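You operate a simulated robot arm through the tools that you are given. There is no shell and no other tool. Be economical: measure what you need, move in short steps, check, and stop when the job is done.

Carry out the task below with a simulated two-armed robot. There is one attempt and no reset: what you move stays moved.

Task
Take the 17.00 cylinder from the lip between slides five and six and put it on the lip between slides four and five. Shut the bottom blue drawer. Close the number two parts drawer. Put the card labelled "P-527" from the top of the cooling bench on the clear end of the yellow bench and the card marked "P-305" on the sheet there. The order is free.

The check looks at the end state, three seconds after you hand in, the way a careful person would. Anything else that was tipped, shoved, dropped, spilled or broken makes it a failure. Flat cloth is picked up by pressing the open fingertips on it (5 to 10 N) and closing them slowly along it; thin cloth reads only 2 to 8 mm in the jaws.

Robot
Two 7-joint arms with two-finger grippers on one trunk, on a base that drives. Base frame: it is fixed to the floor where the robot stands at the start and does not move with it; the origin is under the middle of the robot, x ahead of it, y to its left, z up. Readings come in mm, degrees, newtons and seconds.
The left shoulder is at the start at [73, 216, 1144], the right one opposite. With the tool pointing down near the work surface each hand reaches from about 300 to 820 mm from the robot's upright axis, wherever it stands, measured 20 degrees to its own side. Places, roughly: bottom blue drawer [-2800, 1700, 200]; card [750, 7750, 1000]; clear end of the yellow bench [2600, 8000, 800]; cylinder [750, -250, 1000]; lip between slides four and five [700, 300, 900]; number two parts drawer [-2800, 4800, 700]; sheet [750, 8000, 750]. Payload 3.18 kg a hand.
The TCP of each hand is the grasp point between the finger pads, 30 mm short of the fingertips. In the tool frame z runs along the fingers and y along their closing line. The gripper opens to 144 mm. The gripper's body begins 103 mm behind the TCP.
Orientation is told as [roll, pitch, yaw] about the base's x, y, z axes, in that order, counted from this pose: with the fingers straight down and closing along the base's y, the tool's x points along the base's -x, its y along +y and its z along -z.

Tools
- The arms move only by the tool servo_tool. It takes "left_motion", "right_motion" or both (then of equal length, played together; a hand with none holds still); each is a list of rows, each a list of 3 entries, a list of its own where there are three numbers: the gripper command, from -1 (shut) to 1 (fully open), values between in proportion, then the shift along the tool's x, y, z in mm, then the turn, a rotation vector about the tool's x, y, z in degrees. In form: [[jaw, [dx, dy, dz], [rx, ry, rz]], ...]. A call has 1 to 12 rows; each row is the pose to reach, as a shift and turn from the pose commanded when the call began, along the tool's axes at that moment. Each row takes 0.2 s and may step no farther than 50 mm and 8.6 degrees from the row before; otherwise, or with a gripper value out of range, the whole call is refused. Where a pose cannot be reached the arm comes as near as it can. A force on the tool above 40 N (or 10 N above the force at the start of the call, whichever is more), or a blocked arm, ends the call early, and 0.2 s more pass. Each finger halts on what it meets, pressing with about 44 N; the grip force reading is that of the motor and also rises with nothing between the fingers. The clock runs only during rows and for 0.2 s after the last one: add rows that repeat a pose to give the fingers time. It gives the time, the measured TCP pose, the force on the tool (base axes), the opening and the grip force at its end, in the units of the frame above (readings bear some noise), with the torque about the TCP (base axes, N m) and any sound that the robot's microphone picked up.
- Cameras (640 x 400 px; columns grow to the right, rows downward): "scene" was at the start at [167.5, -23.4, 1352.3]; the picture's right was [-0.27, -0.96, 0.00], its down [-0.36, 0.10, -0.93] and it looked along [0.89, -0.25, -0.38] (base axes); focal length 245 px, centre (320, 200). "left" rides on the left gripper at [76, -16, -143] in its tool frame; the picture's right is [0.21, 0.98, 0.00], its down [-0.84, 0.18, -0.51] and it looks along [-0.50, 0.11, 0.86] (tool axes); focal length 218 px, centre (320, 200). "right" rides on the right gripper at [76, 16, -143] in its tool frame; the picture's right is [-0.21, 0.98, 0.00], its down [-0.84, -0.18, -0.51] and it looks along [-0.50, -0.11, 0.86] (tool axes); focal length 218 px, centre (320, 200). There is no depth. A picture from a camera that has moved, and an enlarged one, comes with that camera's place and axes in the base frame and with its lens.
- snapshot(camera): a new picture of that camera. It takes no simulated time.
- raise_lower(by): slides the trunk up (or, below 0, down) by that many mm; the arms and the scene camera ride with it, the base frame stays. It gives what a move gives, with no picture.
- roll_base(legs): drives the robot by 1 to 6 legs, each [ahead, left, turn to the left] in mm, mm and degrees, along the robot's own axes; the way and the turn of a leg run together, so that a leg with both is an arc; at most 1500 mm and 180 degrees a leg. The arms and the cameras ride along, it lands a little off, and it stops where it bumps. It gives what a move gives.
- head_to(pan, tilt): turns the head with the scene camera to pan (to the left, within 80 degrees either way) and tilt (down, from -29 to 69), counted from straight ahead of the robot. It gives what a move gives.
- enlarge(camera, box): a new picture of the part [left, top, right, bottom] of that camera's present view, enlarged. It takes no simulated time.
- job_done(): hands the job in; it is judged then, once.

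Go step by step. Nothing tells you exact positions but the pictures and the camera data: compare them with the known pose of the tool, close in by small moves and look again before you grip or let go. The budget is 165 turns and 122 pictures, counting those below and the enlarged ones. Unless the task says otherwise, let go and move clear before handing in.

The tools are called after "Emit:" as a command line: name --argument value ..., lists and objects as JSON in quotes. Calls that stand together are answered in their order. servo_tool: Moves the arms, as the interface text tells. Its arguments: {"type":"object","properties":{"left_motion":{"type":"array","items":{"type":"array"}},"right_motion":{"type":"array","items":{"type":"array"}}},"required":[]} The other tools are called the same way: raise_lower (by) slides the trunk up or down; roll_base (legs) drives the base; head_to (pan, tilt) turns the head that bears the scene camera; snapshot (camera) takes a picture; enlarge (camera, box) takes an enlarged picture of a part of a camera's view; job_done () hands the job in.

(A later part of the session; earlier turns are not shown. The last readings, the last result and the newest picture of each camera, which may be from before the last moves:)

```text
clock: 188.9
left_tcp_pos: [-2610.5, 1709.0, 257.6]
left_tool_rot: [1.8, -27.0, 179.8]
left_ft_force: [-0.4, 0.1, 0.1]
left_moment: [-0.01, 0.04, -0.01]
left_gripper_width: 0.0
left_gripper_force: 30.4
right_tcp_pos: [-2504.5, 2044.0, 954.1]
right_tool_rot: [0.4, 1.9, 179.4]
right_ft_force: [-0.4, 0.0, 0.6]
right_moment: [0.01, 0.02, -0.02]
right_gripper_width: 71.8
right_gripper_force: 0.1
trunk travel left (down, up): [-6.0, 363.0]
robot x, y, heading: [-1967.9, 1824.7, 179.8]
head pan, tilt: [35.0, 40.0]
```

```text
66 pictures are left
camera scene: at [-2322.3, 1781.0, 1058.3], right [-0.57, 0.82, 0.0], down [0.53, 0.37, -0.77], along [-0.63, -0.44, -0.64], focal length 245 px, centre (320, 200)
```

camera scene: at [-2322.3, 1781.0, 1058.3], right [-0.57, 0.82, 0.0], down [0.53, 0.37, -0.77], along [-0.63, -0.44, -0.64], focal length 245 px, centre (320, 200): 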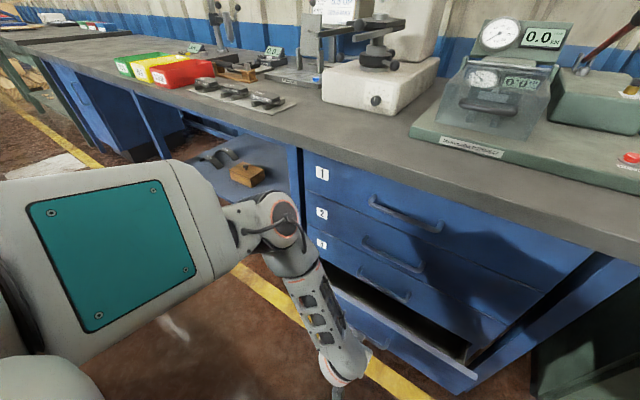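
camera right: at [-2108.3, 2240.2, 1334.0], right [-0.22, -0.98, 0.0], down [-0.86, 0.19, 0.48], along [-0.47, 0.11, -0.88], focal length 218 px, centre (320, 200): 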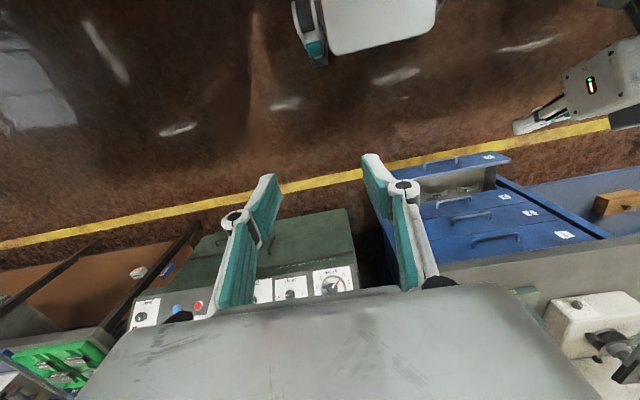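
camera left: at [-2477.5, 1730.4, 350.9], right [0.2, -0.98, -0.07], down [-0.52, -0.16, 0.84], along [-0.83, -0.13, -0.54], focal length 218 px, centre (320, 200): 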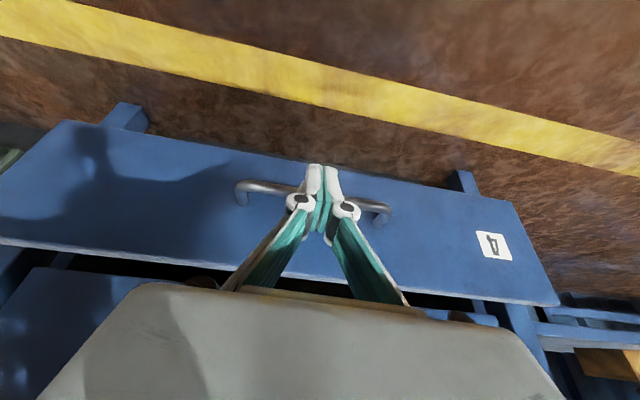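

I need to know the left elbow's clearance to the bench before pushing with the base. I'll check it from the right-hand camera.

Emit:
snapshot --camera "right"

```text
65 pictures are left
camera right: at [-2433.2, 2029.5, 1101.2], right [-0.22, -0.98, 0.0], down [-0.86, 0.19, 0.48], along [-0.47, 0.11, -0.88], focal length 218 px, centre (320, 200)
```

right: 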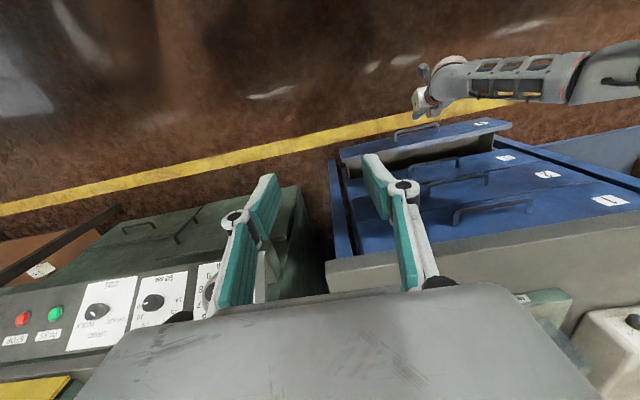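

Emit:
roll_base --legs '[[70, 0, 0]]'

Emit:
snapshot --camera "left"

Emit:
snapshot --camera "right"

```text
clock: 189.9
left_tcp_pos: [-2682.2, 1709.2, 257.4]
left_tool_rot: [1.7, -26.9, 179.7]
left_ft_force: [0.3, 0.5, 0.2]
left_moment: [-0.03, 0.04, 0.01]
left_gripper_width: 0.0
left_gripper_force: 31.0
right_tcp_pos: [-2573.9, 2045.6, 954.7]
right_tool_rot: [0.3, 2.0, 179.5]
right_ft_force: [-0.8, 0.8, -0.6]
right_moment: [0.0, -0.05, -0.02]
right_gripper_width: 71.9
right_gripper_force: 0.1
trunk travel left (down, up): [-6.0, 363.0]
robot x, y, heading: [-2040.4, 1824.5, 179.9]
head pan, tilt: [35.0, 40.0]
```

```text
64 pictures are left
camera left: at [-2546.9, 1730.6, 350.9], right [0.2, -0.98, -0.07], down [-0.52, -0.16, 0.84], along [-0.83, -0.13, -0.54], focal length 218 px, centre (320, 200)
```

left: 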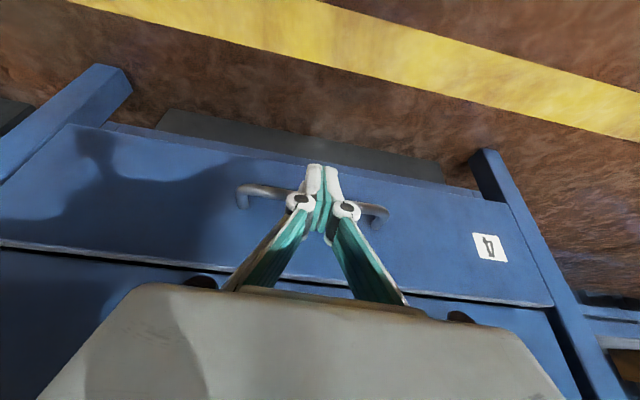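

```text
63 pictures are left
camera right: at [-2503.1, 2029.8, 1100.6], right [-0.22, -0.98, 0.0], down [-0.86, 0.19, 0.48], along [-0.47, 0.11, -0.88], focal length 218 px, centre (320, 200)
```

right: 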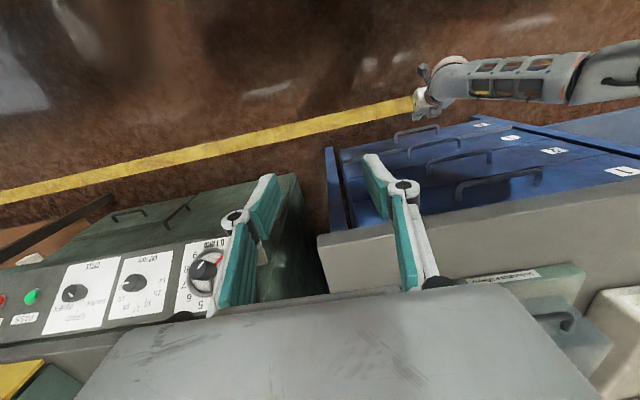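

It's almost shut already. I'll push a bit more.

Emit:
roll_base --legs '[[20, 0, 0]]'

Emit:
snapshot --camera "left"

```text
clock: 190.7
left_tcp_pos: [-2699.5, 1709.4, 257.7]
left_tool_rot: [1.8, -26.8, 179.8]
left_ft_force: [-0.6, -0.1, 0.6]
left_moment: [0.03, 0.03, -0.06]
left_gripper_width: 0.0
left_gripper_force: 30.8
right_tcp_pos: [-2594.5, 2045.2, 954.1]
right_tool_rot: [0.2, 2.0, 179.5]
right_ft_force: [-0.3, -0.4, 0.2]
right_moment: [0.02, -0.05, -0.02]
right_gripper_width: 72.2
right_gripper_force: 0.1
trunk travel left (down, up): [-6.0, 363.0]
robot x, y, heading: [-2057.6, 1823.6, 180.0]
head pan, tilt: [35.0, 40.0]
```

```text
62 pictures are left
camera left: at [-2566.7, 1730.7, 351.0], right [0.2, -0.98, -0.07], down [-0.52, -0.16, 0.84], along [-0.83, -0.13, -0.54], focal length 218 px, centre (320, 200)
```

left: 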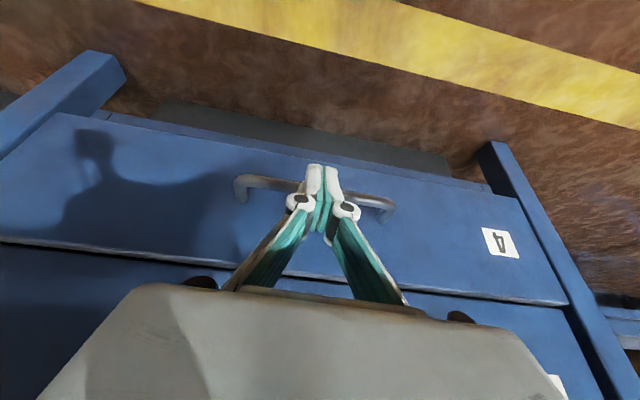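

Emit:
roll_base --legs '[[25, 0, 0]]'

Emit:
snapshot --camera "left"

Emit:
enlarge --camera "right" --box '[320, 40, 640, 240]'

```text
clock: 191.5
left_tcp_pos: [-2725.7, 1710.2, 258.6]
left_tool_rot: [1.7, -26.9, 179.7]
left_ft_force: [-0.4, 0.8, 0.2]
left_moment: [-0.02, 0.04, -0.02]
left_gripper_width: 0.0
left_gripper_force: 30.8
right_tcp_pos: [-2618.4, 2044.4, 953.8]
right_tool_rot: [0.4, 2.0, 179.5]
right_ft_force: [0.8, 0.9, 0.1]
right_moment: [0.0, 0.0, -0.02]
right_gripper_width: 72.1
right_gripper_force: 0.0
trunk travel left (down, up): [-6.0, 363.0]
robot x, y, heading: [-2080.0, 1830.5, 179.9]
head pan, tilt: [35.0, 40.0]
```

```text
61 pictures are left
camera left: at [-2591.6, 1731.0, 350.9], right [0.2, -0.98, -0.07], down [-0.52, -0.16, 0.84], along [-0.83, -0.13, -0.54], focal length 218 px, centre (320, 200)
```

left: 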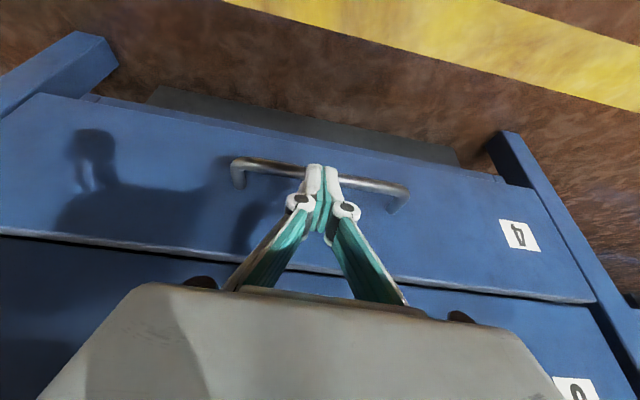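

```text
2.00 times, centred on (480, 140) of right
camera zoom: at [-2547.9, 2030.0, 1100.6], right [-0.22, -0.98, 0.0], down [-0.86, 0.19, 0.48], along [-0.46, 0.11, -0.88], focal length 436 px, centre (0, 320)
```

zoom: 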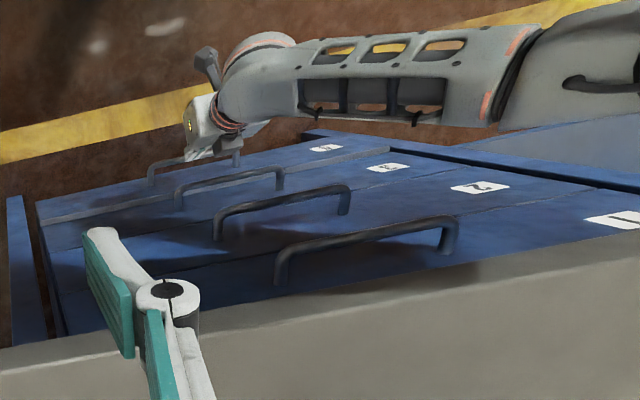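

The drawer seems to have coasted ahead of the fingertips, and it may still stand slightly proud. I'll nudge on to confirm contact.

Emit:
roll_base --legs '[[20, 0, 0]]'

Emit:
snapshot --camera "left"

```text
clock: 192.3
left_tcp_pos: [-2745.3, 1710.7, 257.6]
left_tool_rot: [1.8, -26.9, 179.7]
left_ft_force: [-0.9, 0.0, -0.3]
left_moment: [-0.01, 0.05, -0.01]
left_gripper_width: 0.1
left_gripper_force: 30.9
right_tcp_pos: [-2638.2, 2045.7, 953.1]
right_tool_rot: [0.3, 2.0, 179.5]
right_ft_force: [0.1, 0.0, -0.8]
right_moment: [0.02, 0.01, 0.0]
right_gripper_width: 71.8
right_gripper_force: 0.0
trunk travel left (down, up): [-6.0, 363.0]
robot x, y, heading: [-2101.3, 1828.6, 179.8]
head pan, tilt: [35.0, 40.0]
```

```text
59 pictures are left
camera left: at [-2611.4, 1731.2, 350.8], right [0.2, -0.98, -0.07], down [-0.52, -0.16, 0.84], along [-0.83, -0.13, -0.54], focal length 218 px, centre (320, 200)
```

left: 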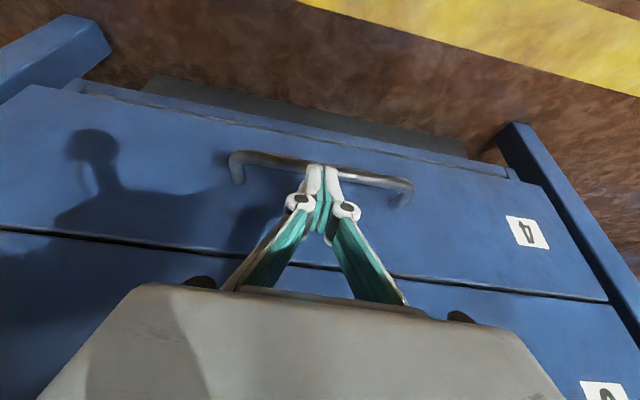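

Emit:
roll_base --legs '[[15, 0, 0]]'

Emit:
snapshot --camera "left"

Emit:
enlarge --camera "right" --box '[320, 40, 640, 240]'

```text
clock: 193.2
left_tcp_pos: [-2751.8, 1710.2, 259.9]
left_tool_rot: [1.8, -26.7, 179.8]
left_ft_force: [5.0, -2.0, 15.6]
left_moment: [-0.01, -0.08, -0.01]
left_gripper_width: 5.9
left_gripper_force: 30.7
right_tcp_pos: [-2648.5, 2044.7, 955.7]
right_tool_rot: [0.3, 2.1, 179.6]
right_ft_force: [0.2, 0.4, 1.1]
right_moment: [0.0, -0.03, 0.0]
right_gripper_width: 71.9
right_gripper_force: 0.1
trunk travel left (down, up): [-6.0, 363.0]
robot x, y, heading: [-2116.7, 1826.6, 179.6]
head pan, tilt: [35.0, 40.0]
stopped in leg 1: the force on the tool passed its limit at 54 N (the readings are from after the stop); the commanded pose is now the measured one
```

```text
58 pictures are left
camera left: at [-2618.8, 1731.5, 352.9], right [0.2, -0.98, -0.07], down [-0.52, -0.16, 0.84], along [-0.83, -0.13, -0.54], focal length 218 px, centre (320, 200)
```

left: 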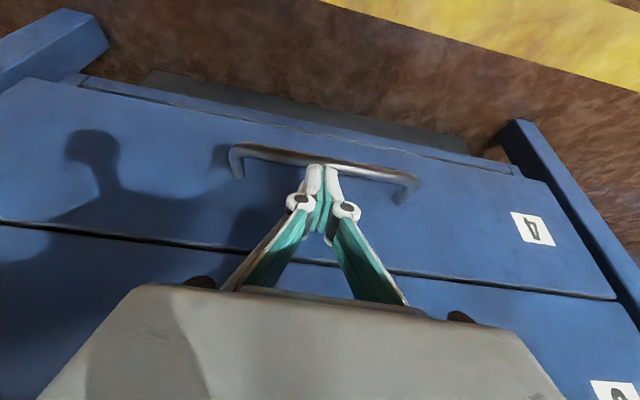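

```text
2.00 times, centred on (480, 140) of right
camera zoom: at [-2576.6, 2029.6, 1101.5], right [-0.22, -0.98, 0.0], down [-0.86, 0.19, 0.48], along [-0.47, 0.1, -0.88], focal length 436 px, centre (0, 320)
```

zoom: 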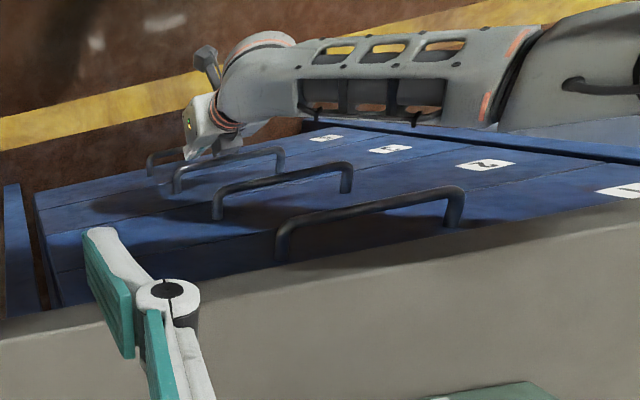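

Firm contact: the drawer is flush with the others. I'll rise first so nothing hooks the handle, then back off.

Emit:
raise_lower --by 60

Emit:
roll_base --legs '[[-220, 0, 0]]'

Emit:
snapshot --camera "left"

Emit:
snapshot --camera "scene"

```text
clock: 194.2
left_tcp_pos: [-2750.7, 1709.4, 313.6]
left_tool_rot: [1.8, -26.3, 179.7]
left_ft_force: [-0.3, -0.2, 0.1]
left_moment: [0.0, 0.02, 0.0]
left_gripper_width: 0.2
left_gripper_force: 31.3
right_tcp_pos: [-2649.4, 2046.1, 1012.3]
right_tool_rot: [0.2, 2.3, 179.6]
right_ft_force: [0.1, 0.1, -0.9]
right_moment: [0.05, -0.05, 0.02]
right_gripper_width: 71.9
right_gripper_force: 0.2
trunk travel left (down, up): [-66.0, 303.0]
robot x, y, heading: [-2111.7, 1824.3, 179.7]
head pan, tilt: [35.0, 40.0]
```

```text
clock: 195.8
left_tcp_pos: [-2532.1, 1711.3, 317.1]
left_tool_rot: [1.7, -26.5, 179.4]
left_ft_force: [0.4, -0.1, 0.5]
left_moment: [-0.01, 0.0, 0.02]
left_gripper_width: 0.0
left_gripper_force: 30.7
right_tcp_pos: [-2428.0, 2046.0, 1014.5]
right_tool_rot: [0.3, 2.0, 179.3]
right_ft_force: [0.1, -0.7, 0.5]
right_moment: [0.03, 0.04, 0.01]
right_gripper_width: 72.0
right_gripper_force: 0.0
trunk travel left (down, up): [-66.0, 303.0]
robot x, y, heading: [-1894.5, 1828.5, 179.5]
head pan, tilt: [35.0, 40.0]
```

```text
56 pictures are left
camera left: at [-2399.0, 1732.2, 411.9], right [0.19, -0.98, -0.07], down [-0.53, -0.16, 0.84], along [-0.83, -0.13, -0.55], focal length 218 px, centre (320, 200)
```

left: 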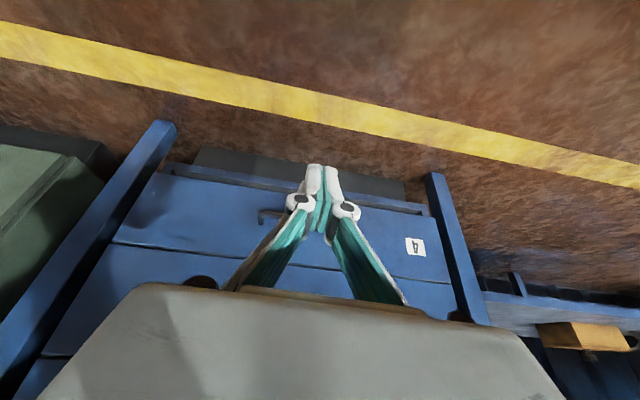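

```text
55 pictures are left
camera scene: at [-2195.6, 1781.1, 1136.3], right [-0.57, 0.82, 0.0], down [0.53, 0.36, -0.77], along [-0.63, -0.43, -0.64], focal length 245 px, centre (320, 200)
```

scene: 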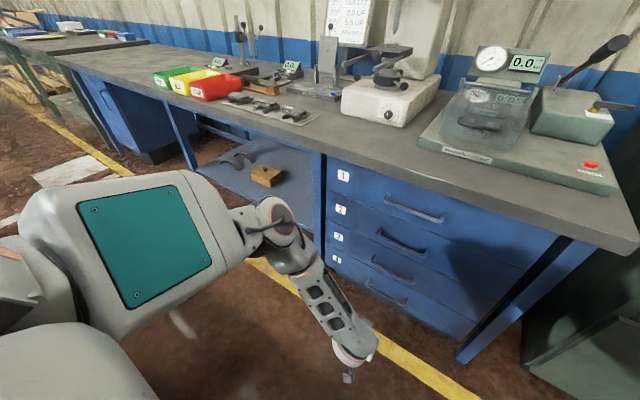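

Both drawers are shut. I'll raise the trunk, tuck the left arm back up, and return along the aisle toward the card area.

Emit:
raise_lower --by 160

Emit:
servo_tool --left_motion '[[-1, [-6, -2, -37], [0, 2, 0]], [-1, [-12, -3, -74], [0, 4, 0]], [-1, [-19, -5, -111], [0, 6, 0]], [-1, [-25, -7, -148], [0, 8, 0]], [-1, [-31, -8, -185], [0, 10, 0]], [-1, [-38, -10, -222], [0, 12, 0]], [-1, [-44, -12, -259], [0, 14, 0]], [-1, [-50, -13, -295], [0, 16, 0]], [-1, [-56, -15, -332], [0, 18, 0]], [-1, [-63, -17, -369], [0, 20, 0]], [-1, [-70, -18, -406], [0, 22, 0]], [-1, [-76, -20, -443], [0, 24, 0]]]'

Emit:
roll_base --legs '[[90, 0, 0.5]]'

Emit:
head_to --pan -60 --tilt 25

Emit:
snapshot --camera "scene"

```text
clock: 197.7
left_tcp_pos: [-2531.5, 1711.3, 475.1]
left_tool_rot: [1.8, -26.4, 179.5]
left_ft_force: [0.4, 1.0, 0.3]
left_moment: [0.02, 0.02, -0.01]
left_gripper_width: 0.3
left_gripper_force: 30.8
right_tcp_pos: [-2428.6, 2046.7, 1172.8]
right_tool_rot: [0.3, 2.0, 179.2]
right_ft_force: [-0.7, 0.6, -0.7]
right_moment: [-0.01, -0.03, 0.04]
right_gripper_width: 71.9
right_gripper_force: 0.0
trunk travel left (down, up): [-226.0, 143.0]
robot x, y, heading: [-1893.3, 1828.6, 179.5]
head pan, tilt: [35.0, 40.0]
```

```text
clock: 200.3
left_tcp_pos: [-2401.2, 1744.9, 908.3]
left_tool_rot: [1.5, -2.7, -179.7]
left_ft_force: [-0.3, -0.5, 0.2]
left_moment: [0.02, 0.0, -0.01]
left_gripper_width: 0.0
left_gripper_force: 30.4
right_tcp_pos: [-2425.7, 2046.3, 1173.0]
right_tool_rot: [0.4, 1.9, 179.3]
right_ft_force: [0.0, -0.5, -0.7]
right_moment: [0.0, -0.02, 0.01]
right_gripper_width: 72.0
right_gripper_force: 0.0
trunk travel left (down, up): [-226.0, 143.0]
robot x, y, heading: [-1892.8, 1826.7, 179.6]
head pan, tilt: [35.0, 40.0]
```

```text
clock: 201.4
left_tcp_pos: [-2492.7, 1740.2, 907.6]
left_tool_rot: [1.6, -2.7, -179.2]
left_ft_force: [-1.3, -0.1, 0.0]
left_moment: [-0.01, -0.03, 0.03]
left_gripper_width: 0.1
left_gripper_force: 30.8
right_tcp_pos: [-2518.8, 2041.5, 1173.8]
right_tool_rot: [0.5, 1.9, 179.8]
right_ft_force: [-0.7, -0.1, 0.4]
right_moment: [-0.01, -0.03, -0.02]
right_gripper_width: 71.9
right_gripper_force: 0.0
trunk travel left (down, up): [-226.0, 143.0]
robot x, y, heading: [-1981.7, 1824.7, -179.8]
head pan, tilt: [35.0, 40.0]
```

```text
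clock: 203.1
left_tcp_pos: [-2492.0, 1740.9, 907.4]
left_tool_rot: [1.6, -2.6, -179.1]
left_ft_force: [-0.3, 0.9, 0.0]
left_moment: [0.03, 0.02, -0.03]
left_gripper_width: 0.0
left_gripper_force: 30.9
right_tcp_pos: [-2517.5, 2042.7, 1174.6]
right_tool_rot: [0.4, 1.9, 179.9]
right_ft_force: [-0.4, 0.9, 0.2]
right_moment: [0.0, 0.0, -0.02]
right_gripper_width: 71.9
right_gripper_force: 0.1
trunk travel left (down, up): [-226.0, 143.0]
robot x, y, heading: [-1980.1, 1826.2, -179.6]
head pan, tilt: [-60.0, 25.0]
```

```text
54 pictures are left
camera scene: at [-2102.6, 1907.5, 1347.8], right [0.86, 0.5, 0.0], down [0.21, -0.37, -0.91], along [-0.46, 0.78, -0.42], focal length 245 px, centre (320, 200)
```

scene: 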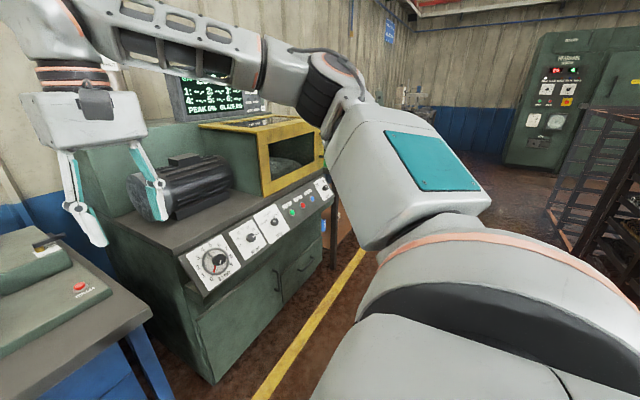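

I meant to back away, so I'll correct that: pull the right hand in, return to x≈-1800, and shuttle right along the aisle.

Emit:
servo_tool --right_motion '[[0, [40, 0, 0], [0, 0, 0]], [0, [80, 0, 0], [0, 0, 0]], [0, [120, 0, 0], [0, 0, 0]], [0, [150, 0, 0], [0, 0, 0]], [0, [150, 0, 0], [0, 0, 0]]]' --left_motion '[[-1, [20, 0, 0], [0, 0, 0]], [-1, [40, 0, 0], [0, 0, 0]], [-1, [60, 0, 0], [0, 0, 0]], [-1, [80, 0, 0], [0, 0, 0]], [-1, [80, 0, 0], [0, 0, 0]]]'

Emit:
roll_base --legs '[[-170, 0, -0.3], [0, -1450, 0], [0, -1450, 0]]'

```text
clock: 204.3
left_tcp_pos: [-2411.3, 1742.3, 903.0]
left_tool_rot: [1.6, -2.4, -179.2]
left_ft_force: [-0.5, -0.2, 0.3]
left_moment: [-0.02, -0.01, -0.01]
left_gripper_width: 0.0
left_gripper_force: 31.1
right_tcp_pos: [-2368.2, 2043.3, 1176.4]
right_tool_rot: [0.5, 2.1, 179.8]
right_ft_force: [0.0, -0.4, -0.2]
right_moment: [0.0, -0.04, -0.01]
right_gripper_width: 71.8
right_gripper_force: 0.1
trunk travel left (down, up): [-226.0, 143.0]
robot x, y, heading: [-1981.5, 1825.0, -179.7]
head pan, tilt: [-60.0, 25.0]
```

```text
clock: 230.7
left_tcp_pos: [-2241.2, 4649.3, 904.5]
left_tool_rot: [1.6, -2.6, 180.0]
left_ft_force: [-0.3, -0.4, -0.4]
left_moment: [0.0, 0.0, 0.02]
left_gripper_width: 0.0
left_gripper_force: 30.8
right_tcp_pos: [-2192.9, 4948.0, 1178.5]
right_tool_rot: [0.5, 1.9, 179.0]
right_ft_force: [0.3, 0.0, 0.5]
right_moment: [-0.01, -0.01, 0.0]
right_gripper_width: 72.1
right_gripper_force: 0.1
trunk travel left (down, up): [-226.0, 143.0]
robot x, y, heading: [-1812.2, 4726.6, 179.4]
head pan, tilt: [-60.0, 25.0]
```

Emit:
roll_base --legs '[[0, -1480, 0.6], [-1300, 0, 0], [-750, 0, 0], [0, 0, -90]]'

Emit:
head_to --pan -5 --tilt 15

Emit:
snapshot --camera "scene"

```text
clock: 257.4
left_tcp_pos: [145.1, 6648.9, 903.5]
left_tool_rot: [1.6, -2.6, 92.5]
left_ft_force: [-0.3, 0.0, 0.0]
left_moment: [-0.01, 0.01, -0.01]
left_gripper_width: 0.0
left_gripper_force: 30.8
right_tcp_pos: [446.7, 6612.7, 1177.0]
right_tool_rot: [0.4, 1.9, 91.5]
right_ft_force: [0.1, -0.9, 0.7]
right_moment: [0.04, -0.01, 0.01]
right_gripper_width: 71.9
right_gripper_force: 0.1
trunk travel left (down, up): [-226.0, 143.0]
robot x, y, heading: [239.1, 6223.4, 91.7]
head pan, tilt: [-60.0, 25.0]
```

```text
clock: 258.6
left_tcp_pos: [143.5, 6649.0, 904.1]
left_tool_rot: [1.5, -2.6, 92.5]
left_ft_force: [-0.1, -0.5, 0.5]
left_moment: [0.03, 0.01, 0.01]
left_gripper_width: 0.0
left_gripper_force: 30.4
right_tcp_pos: [445.9, 6613.3, 1177.6]
right_tool_rot: [0.4, 1.9, 91.6]
right_ft_force: [-0.3, 0.6, 0.0]
right_moment: [0.01, 0.0, 0.0]
right_gripper_width: 71.8
right_gripper_force: 0.0
trunk travel left (down, up): [-226.0, 143.0]
robot x, y, heading: [244.4, 6224.2, 91.7]
head pan, tilt: [-5.0, 15.0]
```

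```text
53 pictures are left
camera scene: at [246.9, 6392.8, 1364.1], right [1.0, -0.06, 0.0], down [-0.01, -0.26, -0.97], along [0.05, 0.96, -0.26], focal length 245 px, centre (320, 200)
```

scene: 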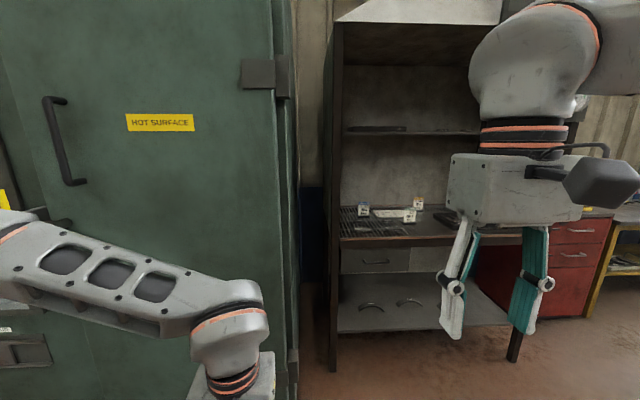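

Emit:
enlarge --camera "scene" --box '[325, 100, 485, 250]'

Emit:
enlarge --camera "scene" --box '[340, 190, 460, 250]'

```text
2.67 times, centred on (405, 175) of scene
camera zoom: at [246.9, 6392.8, 1364.1], right [1.0, -0.06, 0.0], down [-0.01, -0.26, -0.97], along [0.05, 0.96, -0.26], focal length 653 px, centre (93, 267)
```

zoom: 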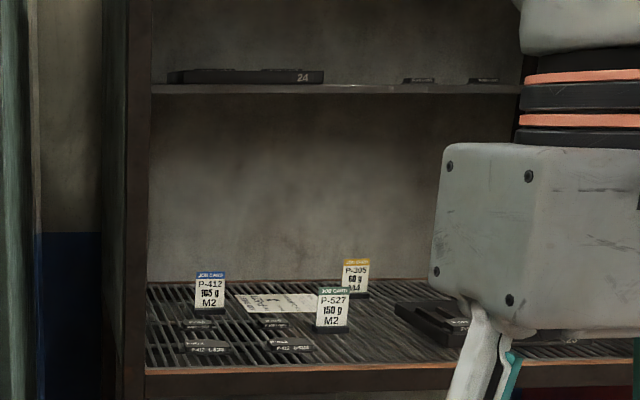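

```text
5.33 times, centred on (400, 220) of scene
camera zoom: at [246.9, 6392.8, 1364.1], right [1.0, -0.06, 0.0], down [-0.01, -0.26, -0.97], along [0.05, 0.96, -0.26], focal length 1306 px, centre (-107, 93)
```

zoom: 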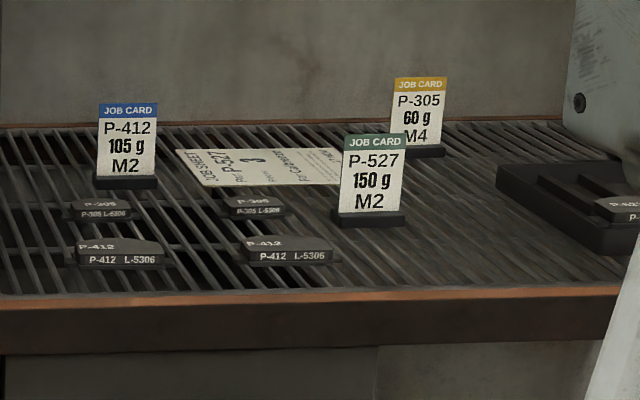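

The job cards stand in black feet on the cooling bench grating, with the job sheet lying behind and left of P-527; P-305 stands at the rear right. I'll drive closer and triangulate.

Emit:
roll_base --legs '[[500, -380, -1.7]]'

Emit:
head_to --pan 0 --tilt 25

Emit:
snapshot --camera "scene"

```text
clock: 262.4
left_tcp_pos: [531.8, 7161.7, 903.9]
left_tool_rot: [1.7, -2.7, 90.0]
left_ft_force: [-0.6, 0.1, -0.2]
left_moment: [-0.02, 0.05, -0.03]
left_gripper_width: 0.0
left_gripper_force: 30.7
right_tcp_pos: [831.7, 7113.3, 1177.9]
right_tool_rot: [0.4, 2.0, 88.9]
right_ft_force: [-0.9, -0.3, -0.2]
right_moment: [-0.01, 0.02, 0.0]
right_gripper_width: 72.1
right_gripper_force: 0.1
trunk travel left (down, up): [-226.0, 143.0]
robot x, y, heading: [609.0, 6732.2, 89.4]
head pan, tilt: [-5.0, 15.0]
```

```text
clock: 263.2
left_tcp_pos: [531.0, 7162.0, 904.7]
left_tool_rot: [1.6, -2.7, 90.0]
left_ft_force: [0.3, -0.1, -0.2]
left_moment: [-0.01, 0.01, 0.01]
left_gripper_width: 0.0
left_gripper_force: 30.6
right_tcp_pos: [830.7, 7113.4, 1178.4]
right_tool_rot: [0.4, 1.8, 89.0]
right_ft_force: [0.3, -0.3, -0.3]
right_moment: [0.04, -0.03, -0.02]
right_gripper_width: 72.2
right_gripper_force: 0.0
trunk travel left (down, up): [-226.0, 143.0]
robot x, y, heading: [610.0, 6732.3, 89.4]
head pan, tilt: [0.0, 25.0]
```

```text
50 pictures are left
camera scene: at [614.0, 6900.6, 1347.9], right [1.0, -0.01, 0.0], down [-0.01, -0.42, -0.91], along [0.01, 0.91, -0.42], focal length 245 px, centre (320, 200)
```

scene: 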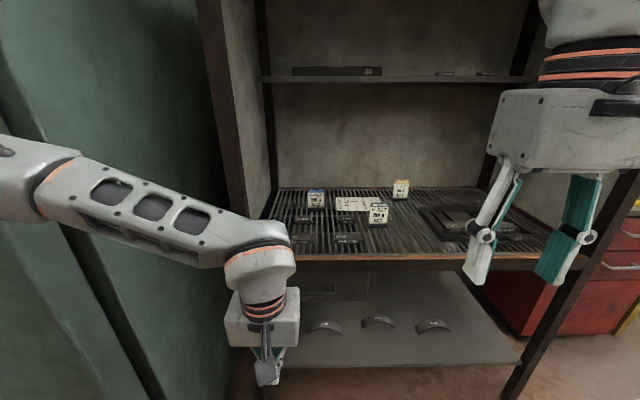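

Emit:
enlarge --camera "scene" --box '[270, 170, 430, 270]'

```text
4.00 times, centred on (350, 220) of scene
camera zoom: at [614.0, 6900.6, 1347.9], right [1.0, -0.01, 0.0], down [-0.01, -0.42, -0.91], along [0.01, 0.91, -0.42], focal length 979 px, centre (200, 120)
```

zoom: 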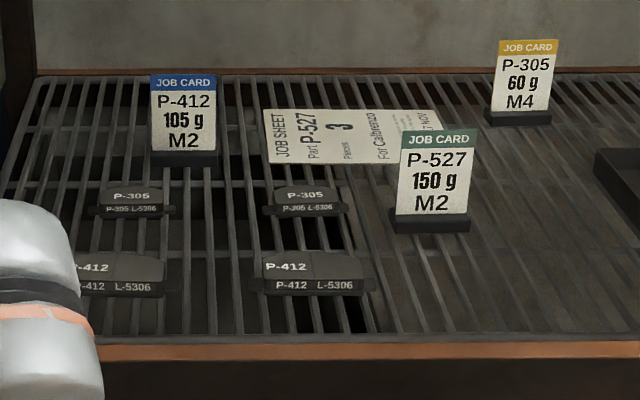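

By triangulation, P-527 is at about (850, 7735) with its base bottom at z≈846. P-305 is at about (1010, 7985), and the A5 sheet spans x 705–925, y 7872–8017. I'll tuck the left hand up and out of the way and open the right jaw.

Emit:
servo_tool --left_motion '[[-1, [8, 10, -32], [0, 0, 0]], [-1, [16, 20, -64], [0, 0, 0]], [-1, [24, 30, -96], [0, 0, 0]], [-1, [32, 40, -128], [0, 0, 0]], [-1, [40, 50, -160], [0, 0, 0]], [-1, [50, 60, -192], [0, 0, 0]], [-1, [60, 70, -224], [0, 0, 0]], [-1, [70, 80, -250], [0, 0, 0]]]' --right_motion '[[0.2, [0, 0, 20], [0, 0, 0]], [0.4, [0, 0, 40], [0, 0, 0]], [0.6, [0, 0, 70], [0, 0, 0]], [0.8, [0, 0, 90], [0, 0, 0]], [1, [0, 0, 110], [0, 0, 0]], [1, [0, 0, 130], [0, 0, 0]], [1, [0, 0, 140], [0, 0, 0]], [1, [0, 0, 140], [0, 0, 0]]]'

Emit:
roll_base --legs '[[350, 0, 0.6]]'

Emit:
head_to --pan -15 --tilt 35

Emit:
snapshot --camera "scene"

Emit:
snapshot --camera "right"

```text
clock: 265.0
left_tcp_pos: [458.4, 7079.0, 1155.4]
left_tool_rot: [1.5, -2.6, 89.9]
left_ft_force: [-0.3, 0.6, -0.7]
left_moment: [0.01, -0.01, 0.0]
left_gripper_width: 0.0
left_gripper_force: 31.0
right_tcp_pos: [831.4, 7106.7, 1038.7]
right_tool_rot: [0.3, 1.9, 88.9]
right_ft_force: [-0.3, 0.5, -0.1]
right_moment: [0.0, 0.0, -0.03]
right_gripper_width: 143.9
right_gripper_force: 0.1
trunk travel left (down, up): [-226.0, 143.0]
robot x, y, heading: [608.0, 6730.2, 89.3]
head pan, tilt: [0.0, 25.0]
```

```text
clock: 266.5
left_tcp_pos: [453.3, 7217.4, 1178.9]
left_tool_rot: [1.2, -6.5, 93.0]
left_ft_force: [0.1, 0.3, -0.6]
left_moment: [0.01, 0.0, 0.01]
left_gripper_width: 0.0
left_gripper_force: 30.7
right_tcp_pos: [823.5, 7265.1, 1047.0]
right_tool_rot: [0.7, 0.3, 91.8]
right_ft_force: [-0.4, 0.3, 0.5]
right_moment: [0.0, -0.04, 0.04]
right_gripper_width: 143.9
right_gripper_force: 0.1
trunk travel left (down, up): [-226.0, 143.0]
robot x, y, heading: [612.3, 6900.0, 92.0]
head pan, tilt: [0.0, 25.0]
stopped in leg 1: the robot was blocked; the commanded pose is now the measured one
```

```text
clock: 267.3
left_tcp_pos: [451.4, 7215.5, 1177.0]
left_tool_rot: [1.2, -6.7, 92.9]
left_ft_force: [-0.4, -0.1, -0.9]
left_moment: [0.02, 0.04, -0.01]
left_gripper_width: 0.0
left_gripper_force: 30.7
right_tcp_pos: [824.6, 7263.6, 1048.3]
right_tool_rot: [0.6, 0.3, 91.7]
right_ft_force: [-0.1, -0.4, -0.5]
right_moment: [0.0, 0.0, -0.02]
right_gripper_width: 144.1
right_gripper_force: 0.0
trunk travel left (down, up): [-226.0, 143.0]
robot x, y, heading: [612.8, 6904.5, 91.8]
head pan, tilt: [-15.0, 35.0]
```

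```text
48 pictures are left
camera scene: at [642.0, 7034.2, 1336.1], right [0.97, -0.23, -0.01], down [-0.14, -0.54, -0.83], along [0.18, 0.81, -0.55], focal length 245 px, centre (320, 200)
```

scene: 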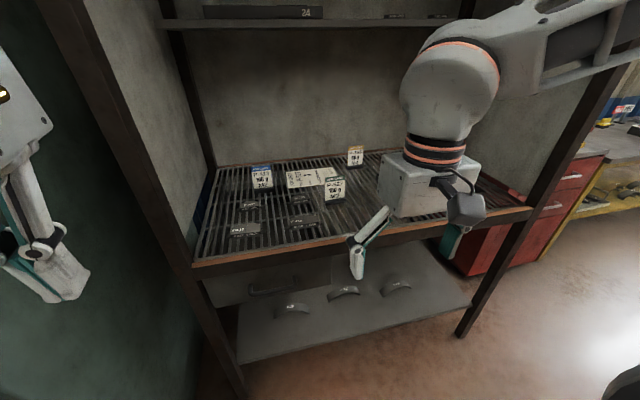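

```text
47 pictures are left
camera right: at [810.8, 7188.4, 1192.8], right [-0.98, 0.18, 0.01], down [0.16, 0.85, 0.5], along [0.08, 0.49, -0.87], focal length 218 px, centre (320, 200)
```

right: 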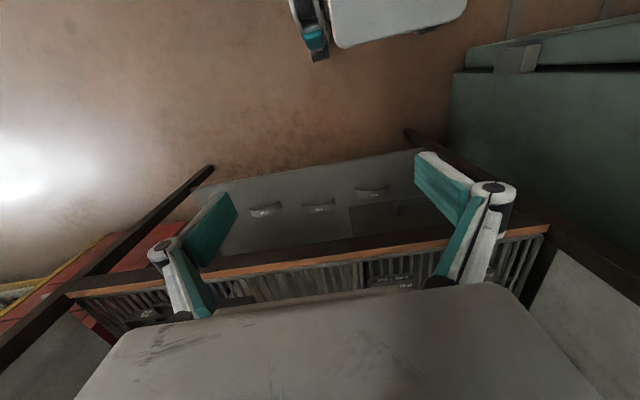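

The left elbow likely met the oven front, so I'll back off. I'll approach further right and use the left hand for the cards instead.

Emit:
roll_base --legs '[[-120, 0, -1.8], [0, -430, 0]]'

Emit:
head_to --pan 25 --tilt 25

Emit:
snapshot --camera "scene"

```text
clock: 272.4
left_tcp_pos: [885.5, 7129.2, 1163.6]
left_tool_rot: [1.0, -4.1, 90.6]
left_ft_force: [-0.4, 0.1, -0.1]
left_moment: [0.01, 0.02, -0.01]
left_gripper_width: 0.1
left_gripper_force: 30.2
right_tcp_pos: [1257.7, 7158.0, 1039.5]
right_tool_rot: [0.4, 1.7, 89.3]
right_ft_force: [0.4, -0.6, 0.0]
right_moment: [-0.03, -0.02, -0.04]
right_gripper_width: 144.2
right_gripper_force: 0.2
trunk travel left (down, up): [-226.0, 143.0]
robot x, y, heading: [1039.3, 6780.5, 89.5]
head pan, tilt: [-15.0, 35.0]
```

```text
clock: 273.5
left_tcp_pos: [884.9, 7130.7, 1163.4]
left_tool_rot: [1.0, -4.1, 90.6]
left_ft_force: [0.6, -0.1, -1.0]
left_moment: [-0.03, 0.02, 0.01]
left_gripper_width: 0.0
left_gripper_force: 30.9
right_tcp_pos: [1258.7, 7158.7, 1040.1]
right_tool_rot: [0.3, 1.7, 89.3]
right_ft_force: [0.5, -0.4, 0.1]
right_moment: [0.01, -0.01, -0.01]
right_gripper_width: 143.9
right_gripper_force: 0.1
trunk travel left (down, up): [-226.0, 143.0]
robot x, y, heading: [1035.2, 6781.8, 89.4]
head pan, tilt: [25.0, 25.0]
```

```text
46 pictures are left
camera scene: at [1004.0, 6943.4, 1347.8], right [0.91, 0.41, 0.0], down [0.18, -0.38, -0.91], along [-0.38, 0.82, -0.42], focal length 245 px, centre (320, 200)
```

scene: 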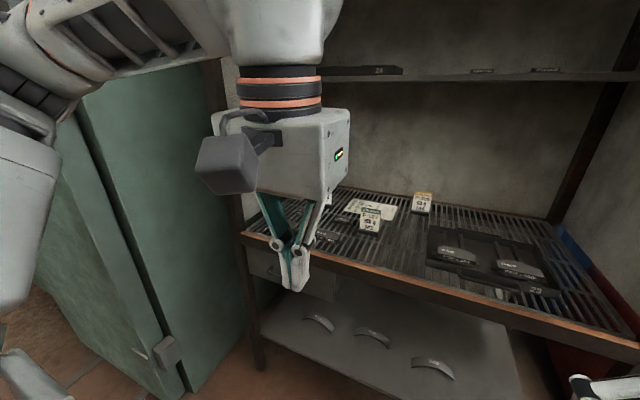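

Emit:
roll_base --legs '[[340, 0, 0.5]]'

Emit:
servo_tool --left_motion '[[-0.5, [-20, 20, 10], [0, 4, 0]], [0, [-40, 20, 20], [0, 4, 0]], [0.5, [-60, 20, 30], [0, 4, 0]], [1, [-80, 20, 40], [0, 4, 0]], [1, [-100, 20, 50], [0, 4, 0]], [1, [-120, 20, 60], [0, 4, 0]], [1, [-120, 20, 60], [0, 4, 0]]]'

Emit:
snapshot --camera "left"

Emit:
snapshot --camera "scene"

```text
clock: 275.7
left_tcp_pos: [882.1, 7462.5, 1163.2]
left_tool_rot: [1.2, -4.1, 91.2]
left_ft_force: [0.3, 0.7, -0.5]
left_moment: [-0.02, -0.02, -0.04]
left_gripper_width: 0.2
left_gripper_force: 30.7
right_tcp_pos: [1257.1, 7494.2, 1040.1]
right_tool_rot: [0.4, 1.8, 89.9]
right_ft_force: [0.6, -0.3, -0.3]
right_moment: [-0.02, 0.02, -0.02]
right_gripper_width: 143.9
right_gripper_force: 0.0
trunk travel left (down, up): [-226.0, 143.0]
robot x, y, heading: [1040.8, 7113.0, 90.4]
head pan, tilt: [25.0, 25.0]
```

```text
clock: 277.3
left_tcp_pos: [860.1, 7586.4, 1112.2]
left_tool_rot: [0.9, -0.2, 91.2]
left_ft_force: [0.0, -0.3, 0.1]
left_moment: [-0.02, -0.01, 0.0]
left_gripper_width: 144.2
left_gripper_force: 0.0
right_tcp_pos: [1257.0, 7492.7, 1039.3]
right_tool_rot: [0.4, 1.9, 89.9]
right_ft_force: [-0.8, -0.3, -0.3]
right_moment: [0.04, -0.02, 0.0]
right_gripper_width: 144.0
right_gripper_force: 0.0
trunk travel left (down, up): [-226.0, 143.0]
robot x, y, heading: [1037.6, 7115.3, 89.9]
head pan, tilt: [25.0, 25.0]
```

```text
45 pictures are left
camera left: at [882.0, 7510.0, 1256.2], right [-0.97, -0.23, 0.02], down [-0.19, 0.84, 0.51], along [-0.13, 0.5, -0.86], focal length 218 px, centre (320, 200)
```

left: 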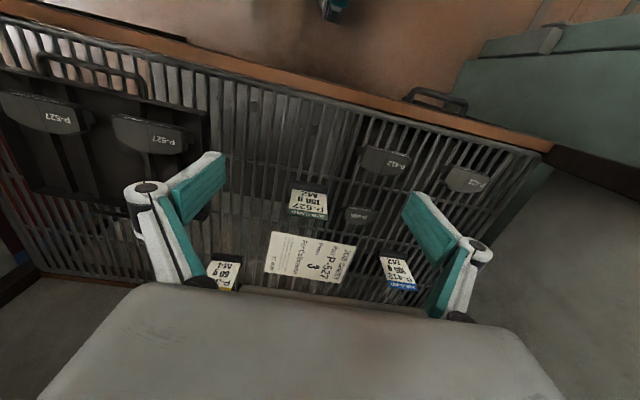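

```text
44 pictures are left
camera scene: at [1003.7, 7276.0, 1347.9], right [0.91, 0.42, 0.0], down [0.18, -0.38, -0.91], along [-0.38, 0.82, -0.42], focal length 245 px, centre (320, 200)
```

scene: 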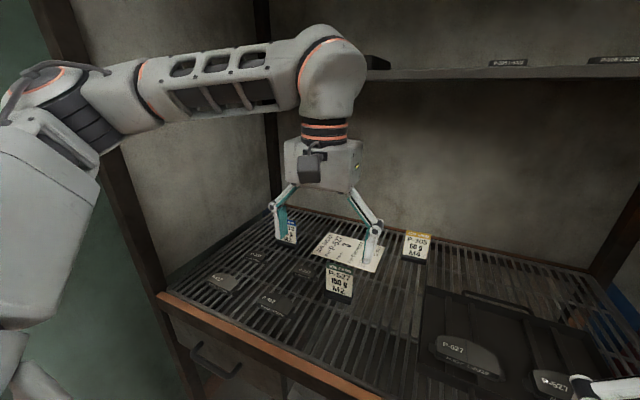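

Emit:
enlarge --camera "left" --box '[200, 170, 440, 320]'

Emit:
enlarge --camera "scene" --box '[260, 200, 460, 325]'

```text
2.67 times, centred on (320, 245) of left
camera zoom: at [882.0, 7510.0, 1256.2], right [-0.97, -0.23, 0.02], down [-0.19, 0.84, 0.51], along [-0.13, 0.5, -0.86], focal length 582 px, centre (320, 80)
```

zoom: 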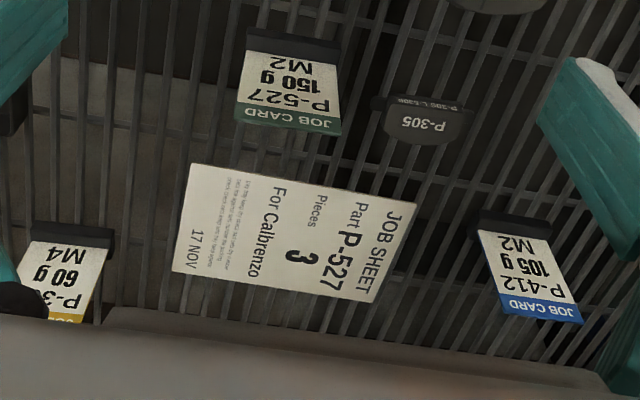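

```text
3.20 times, centred on (360, 262) of scene
camera zoom: at [1003.7, 7276.0, 1347.9], right [0.91, 0.42, 0.0], down [0.18, -0.38, -0.91], along [-0.38, 0.82, -0.42], focal length 783 px, centre (192, 0)
```

zoom: 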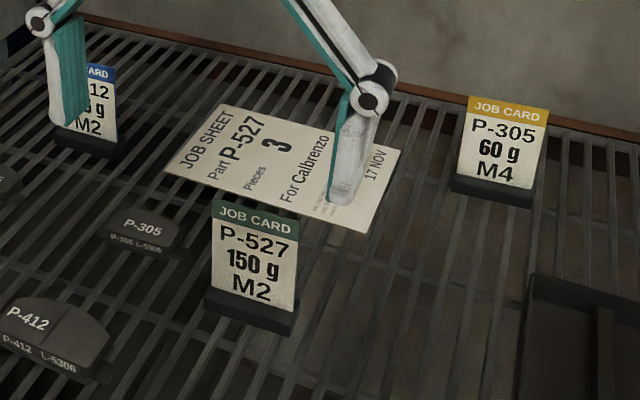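

Refined: P-527's base is centred at (851, 7727), the bench surface is at z≈838, and the base is ~74 mm wide. I'll move above it with the jaw at ~105 mm.

Emit:
servo_tool --left_motion '[[0.8, [-35, 2, 20], [0, 0, 0]], [0.6, [-70, 3, 45], [0, 0, 0]], [0.45, [-105, 5, 75], [0, 0, 0]], [0.45, [-141, 6, 105], [0, 0, 0]], [0.45, [-141, 6, 125], [0, 0, 0]], [0.45, [-141, 6, 125], [0, 0, 0]]]'

Emit:
snapshot --camera "left"

Emit:
enlarge --camera "scene" --box '[240, 190, 440, 315]'

```text
clock: 278.7
left_tcp_pos: [846.8, 7726.2, 985.7]
left_tool_rot: [1.0, -0.3, 91.2]
left_ft_force: [0.0, 0.7, 0.7]
left_moment: [-0.01, 0.02, 0.04]
left_gripper_width: 104.4
left_gripper_force: 0.0
right_tcp_pos: [1257.8, 7492.6, 1040.1]
right_tool_rot: [0.3, 1.8, 89.9]
right_ft_force: [0.6, -0.2, -0.8]
right_moment: [-0.01, 0.01, 0.0]
right_gripper_width: 144.0
right_gripper_force: 0.1
trunk travel left (down, up): [-226.0, 143.0]
robot x, y, heading: [1042.7, 7113.8, 89.9]
head pan, tilt: [25.0, 25.0]
```

```text
41 pictures are left
camera left: at [869.1, 7650.4, 1129.3], right [-0.97, -0.23, 0.02], down [-0.19, 0.84, 0.51], along [-0.13, 0.5, -0.86], focal length 218 px, centre (320, 200)
```

left: 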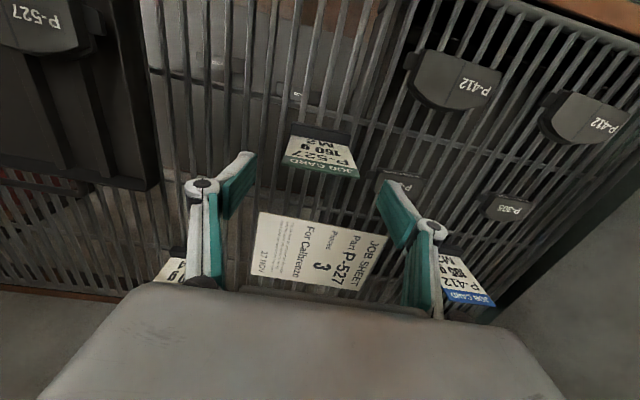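

```text
3.20 times, centred on (340, 252) of scene
camera zoom: at [1004.0, 7276.5, 1347.9], right [0.91, 0.42, 0.0], down [0.18, -0.38, -0.91], along [-0.38, 0.82, -0.42], focal length 783 px, centre (256, 32)
```

zoom: 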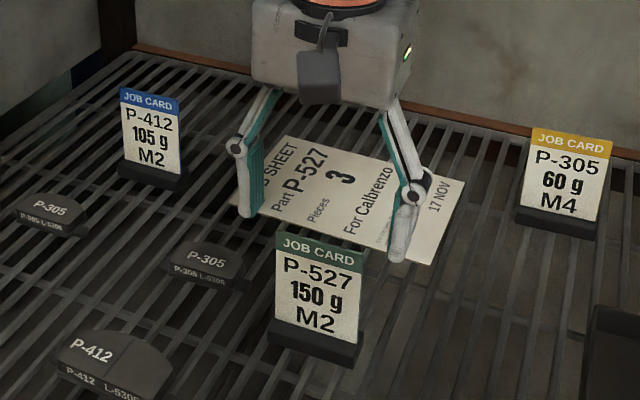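

The jaws straddle the card. I'll descend to just above the grating and close on the base.

Emit:
servo_tool --left_motion '[[0.45, [2, -1, 35], [0, 0, 0]], [0.45, [3, -1, 70], [0, 0, 0]], [0.45, [3, -1, 95], [0, 0, 0]], [0.45, [3, -1, 108], [0, 0, 0]], [0.45, [3, -1, 112], [0, 0, 0]], [0.45, [3, -1, 112], [0, 0, 0]]]'

Emit:
enlarge --camera "scene" --box '[240, 190, 440, 315]'

```text
clock: 280.1
left_tcp_pos: [847.6, 7726.0, 875.3]
left_tool_rot: [0.9, -0.2, 91.2]
left_ft_force: [0.3, 0.1, 0.0]
left_moment: [0.04, -0.01, 0.0]
left_gripper_width: 104.2
left_gripper_force: 0.1
right_tcp_pos: [1256.5, 7492.9, 1039.7]
right_tool_rot: [0.3, 1.8, 89.7]
right_ft_force: [0.2, 0.8, 0.5]
right_moment: [0.01, 0.0, -0.05]
right_gripper_width: 144.1
right_gripper_force: 0.1
trunk travel left (down, up): [-226.0, 143.0]
robot x, y, heading: [1042.4, 7116.6, 89.8]
head pan, tilt: [25.0, 25.0]
```

```text
3.20 times, centred on (340, 252) of scene
camera zoom: at [1003.8, 7276.3, 1347.9], right [0.91, 0.42, 0.0], down [0.18, -0.38, -0.91], along [-0.38, 0.82, -0.42], focal length 783 px, centre (256, 32)
```

zoom: 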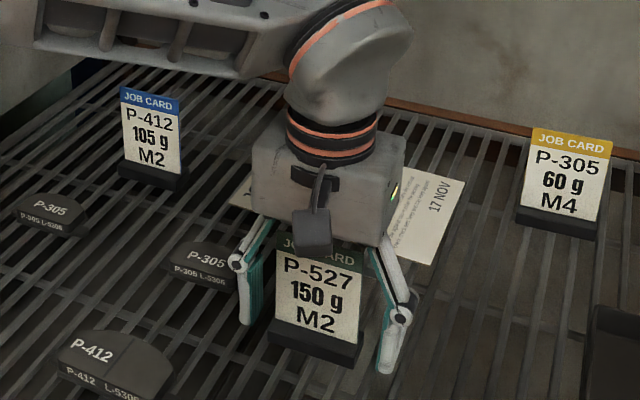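

Emit:
servo_tool --left_motion '[[0.25, [0, 0, 0], [0, 0, 0]], [0.1, [0, 0, 0], [0, 0, 0]], [0.0, [0, 0, 0], [0, 0, 0]], [-0.1, [0, 0, 0], [0, 0, 0]], [-0.1, [0, 0, 0], [0, 0, 0]]]'

Emit:
enlarge --camera "scene" --box '[240, 190, 440, 315]'

```text
clock: 281.3
left_tcp_pos: [847.6, 7724.7, 879.8]
left_tool_rot: [1.1, -0.4, 91.1]
left_ft_force: [8.2, 1.6, 16.8]
left_moment: [-0.03, -0.87, 0.11]
left_gripper_width: 72.9
left_gripper_force: 43.9
right_tcp_pos: [1257.5, 7492.8, 1038.4]
right_tool_rot: [0.4, 1.7, 89.9]
right_ft_force: [-0.1, 0.2, -0.5]
right_moment: [0.03, 0.01, 0.01]
right_gripper_width: 144.0
right_gripper_force: 0.1
trunk travel left (down, up): [-226.0, 143.0]
robot x, y, heading: [1043.1, 7115.3, 89.8]
head pan, tilt: [25.0, 25.0]
```

```text
3.20 times, centred on (340, 252) of scene
camera zoom: at [1004.9, 7275.1, 1348.2], right [0.91, 0.42, 0.0], down [0.18, -0.38, -0.91], along [-0.38, 0.82, -0.42], focal length 783 px, centre (256, 32)
```

zoom: 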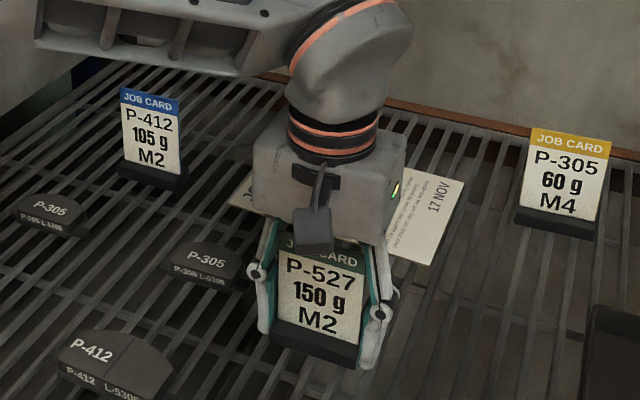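

Gripped at 72.9 mm. I'll lift and draw back.

Emit:
servo_tool --left_motion '[[-0.1, [0, 0, -15], [0, 0, 0]], [-0.1, [0, 0, -40], [0, 0, 0]], [-0.1, [5, 0, -75], [0, 0, 0]], [-0.1, [30, 0, -110], [0, 0, 0]], [-0.1, [65, 0, -140], [0, 0, 0]], [-0.1, [105, 0, -165], [0, 0, 0]], [-0.1, [145, 0, -185], [0, 0, 0]], [-0.1, [185, 0, -200], [0, 0, 0]], [-0.1, [225, 0, -210], [0, 0, 0]], [-0.1, [225, 0, -210], [0, 0, 0]]]'

Emit:
snapshot --camera "scene"

```text
clock: 283.5
left_tcp_pos: [856.5, 7499.6, 1084.0]
left_tool_rot: [0.9, 0.0, 91.2]
left_ft_force: [-0.2, 0.1, -0.6]
left_moment: [-0.03, 0.02, 0.01]
left_gripper_width: 73.1
left_gripper_force: 44.0
right_tcp_pos: [1255.3, 7493.6, 1039.7]
right_tool_rot: [0.4, 1.8, 89.7]
right_ft_force: [-0.7, -0.3, 0.2]
right_moment: [-0.02, 0.02, 0.0]
right_gripper_width: 143.9
right_gripper_force: 0.1
trunk travel left (down, up): [-226.0, 143.0]
robot x, y, heading: [1041.6, 7115.8, 90.1]
head pan, tilt: [25.0, 25.0]
```

```text
37 pictures are left
camera scene: at [1003.9, 7277.0, 1347.7], right [0.91, 0.42, 0.0], down [0.18, -0.38, -0.91], along [-0.38, 0.82, -0.42], focal length 245 px, centre (320, 200)
```

scene: 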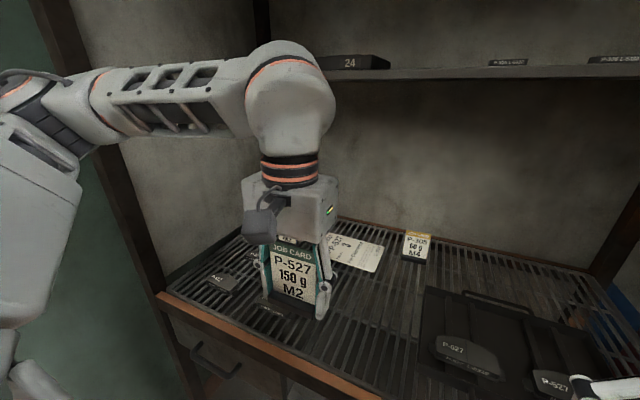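

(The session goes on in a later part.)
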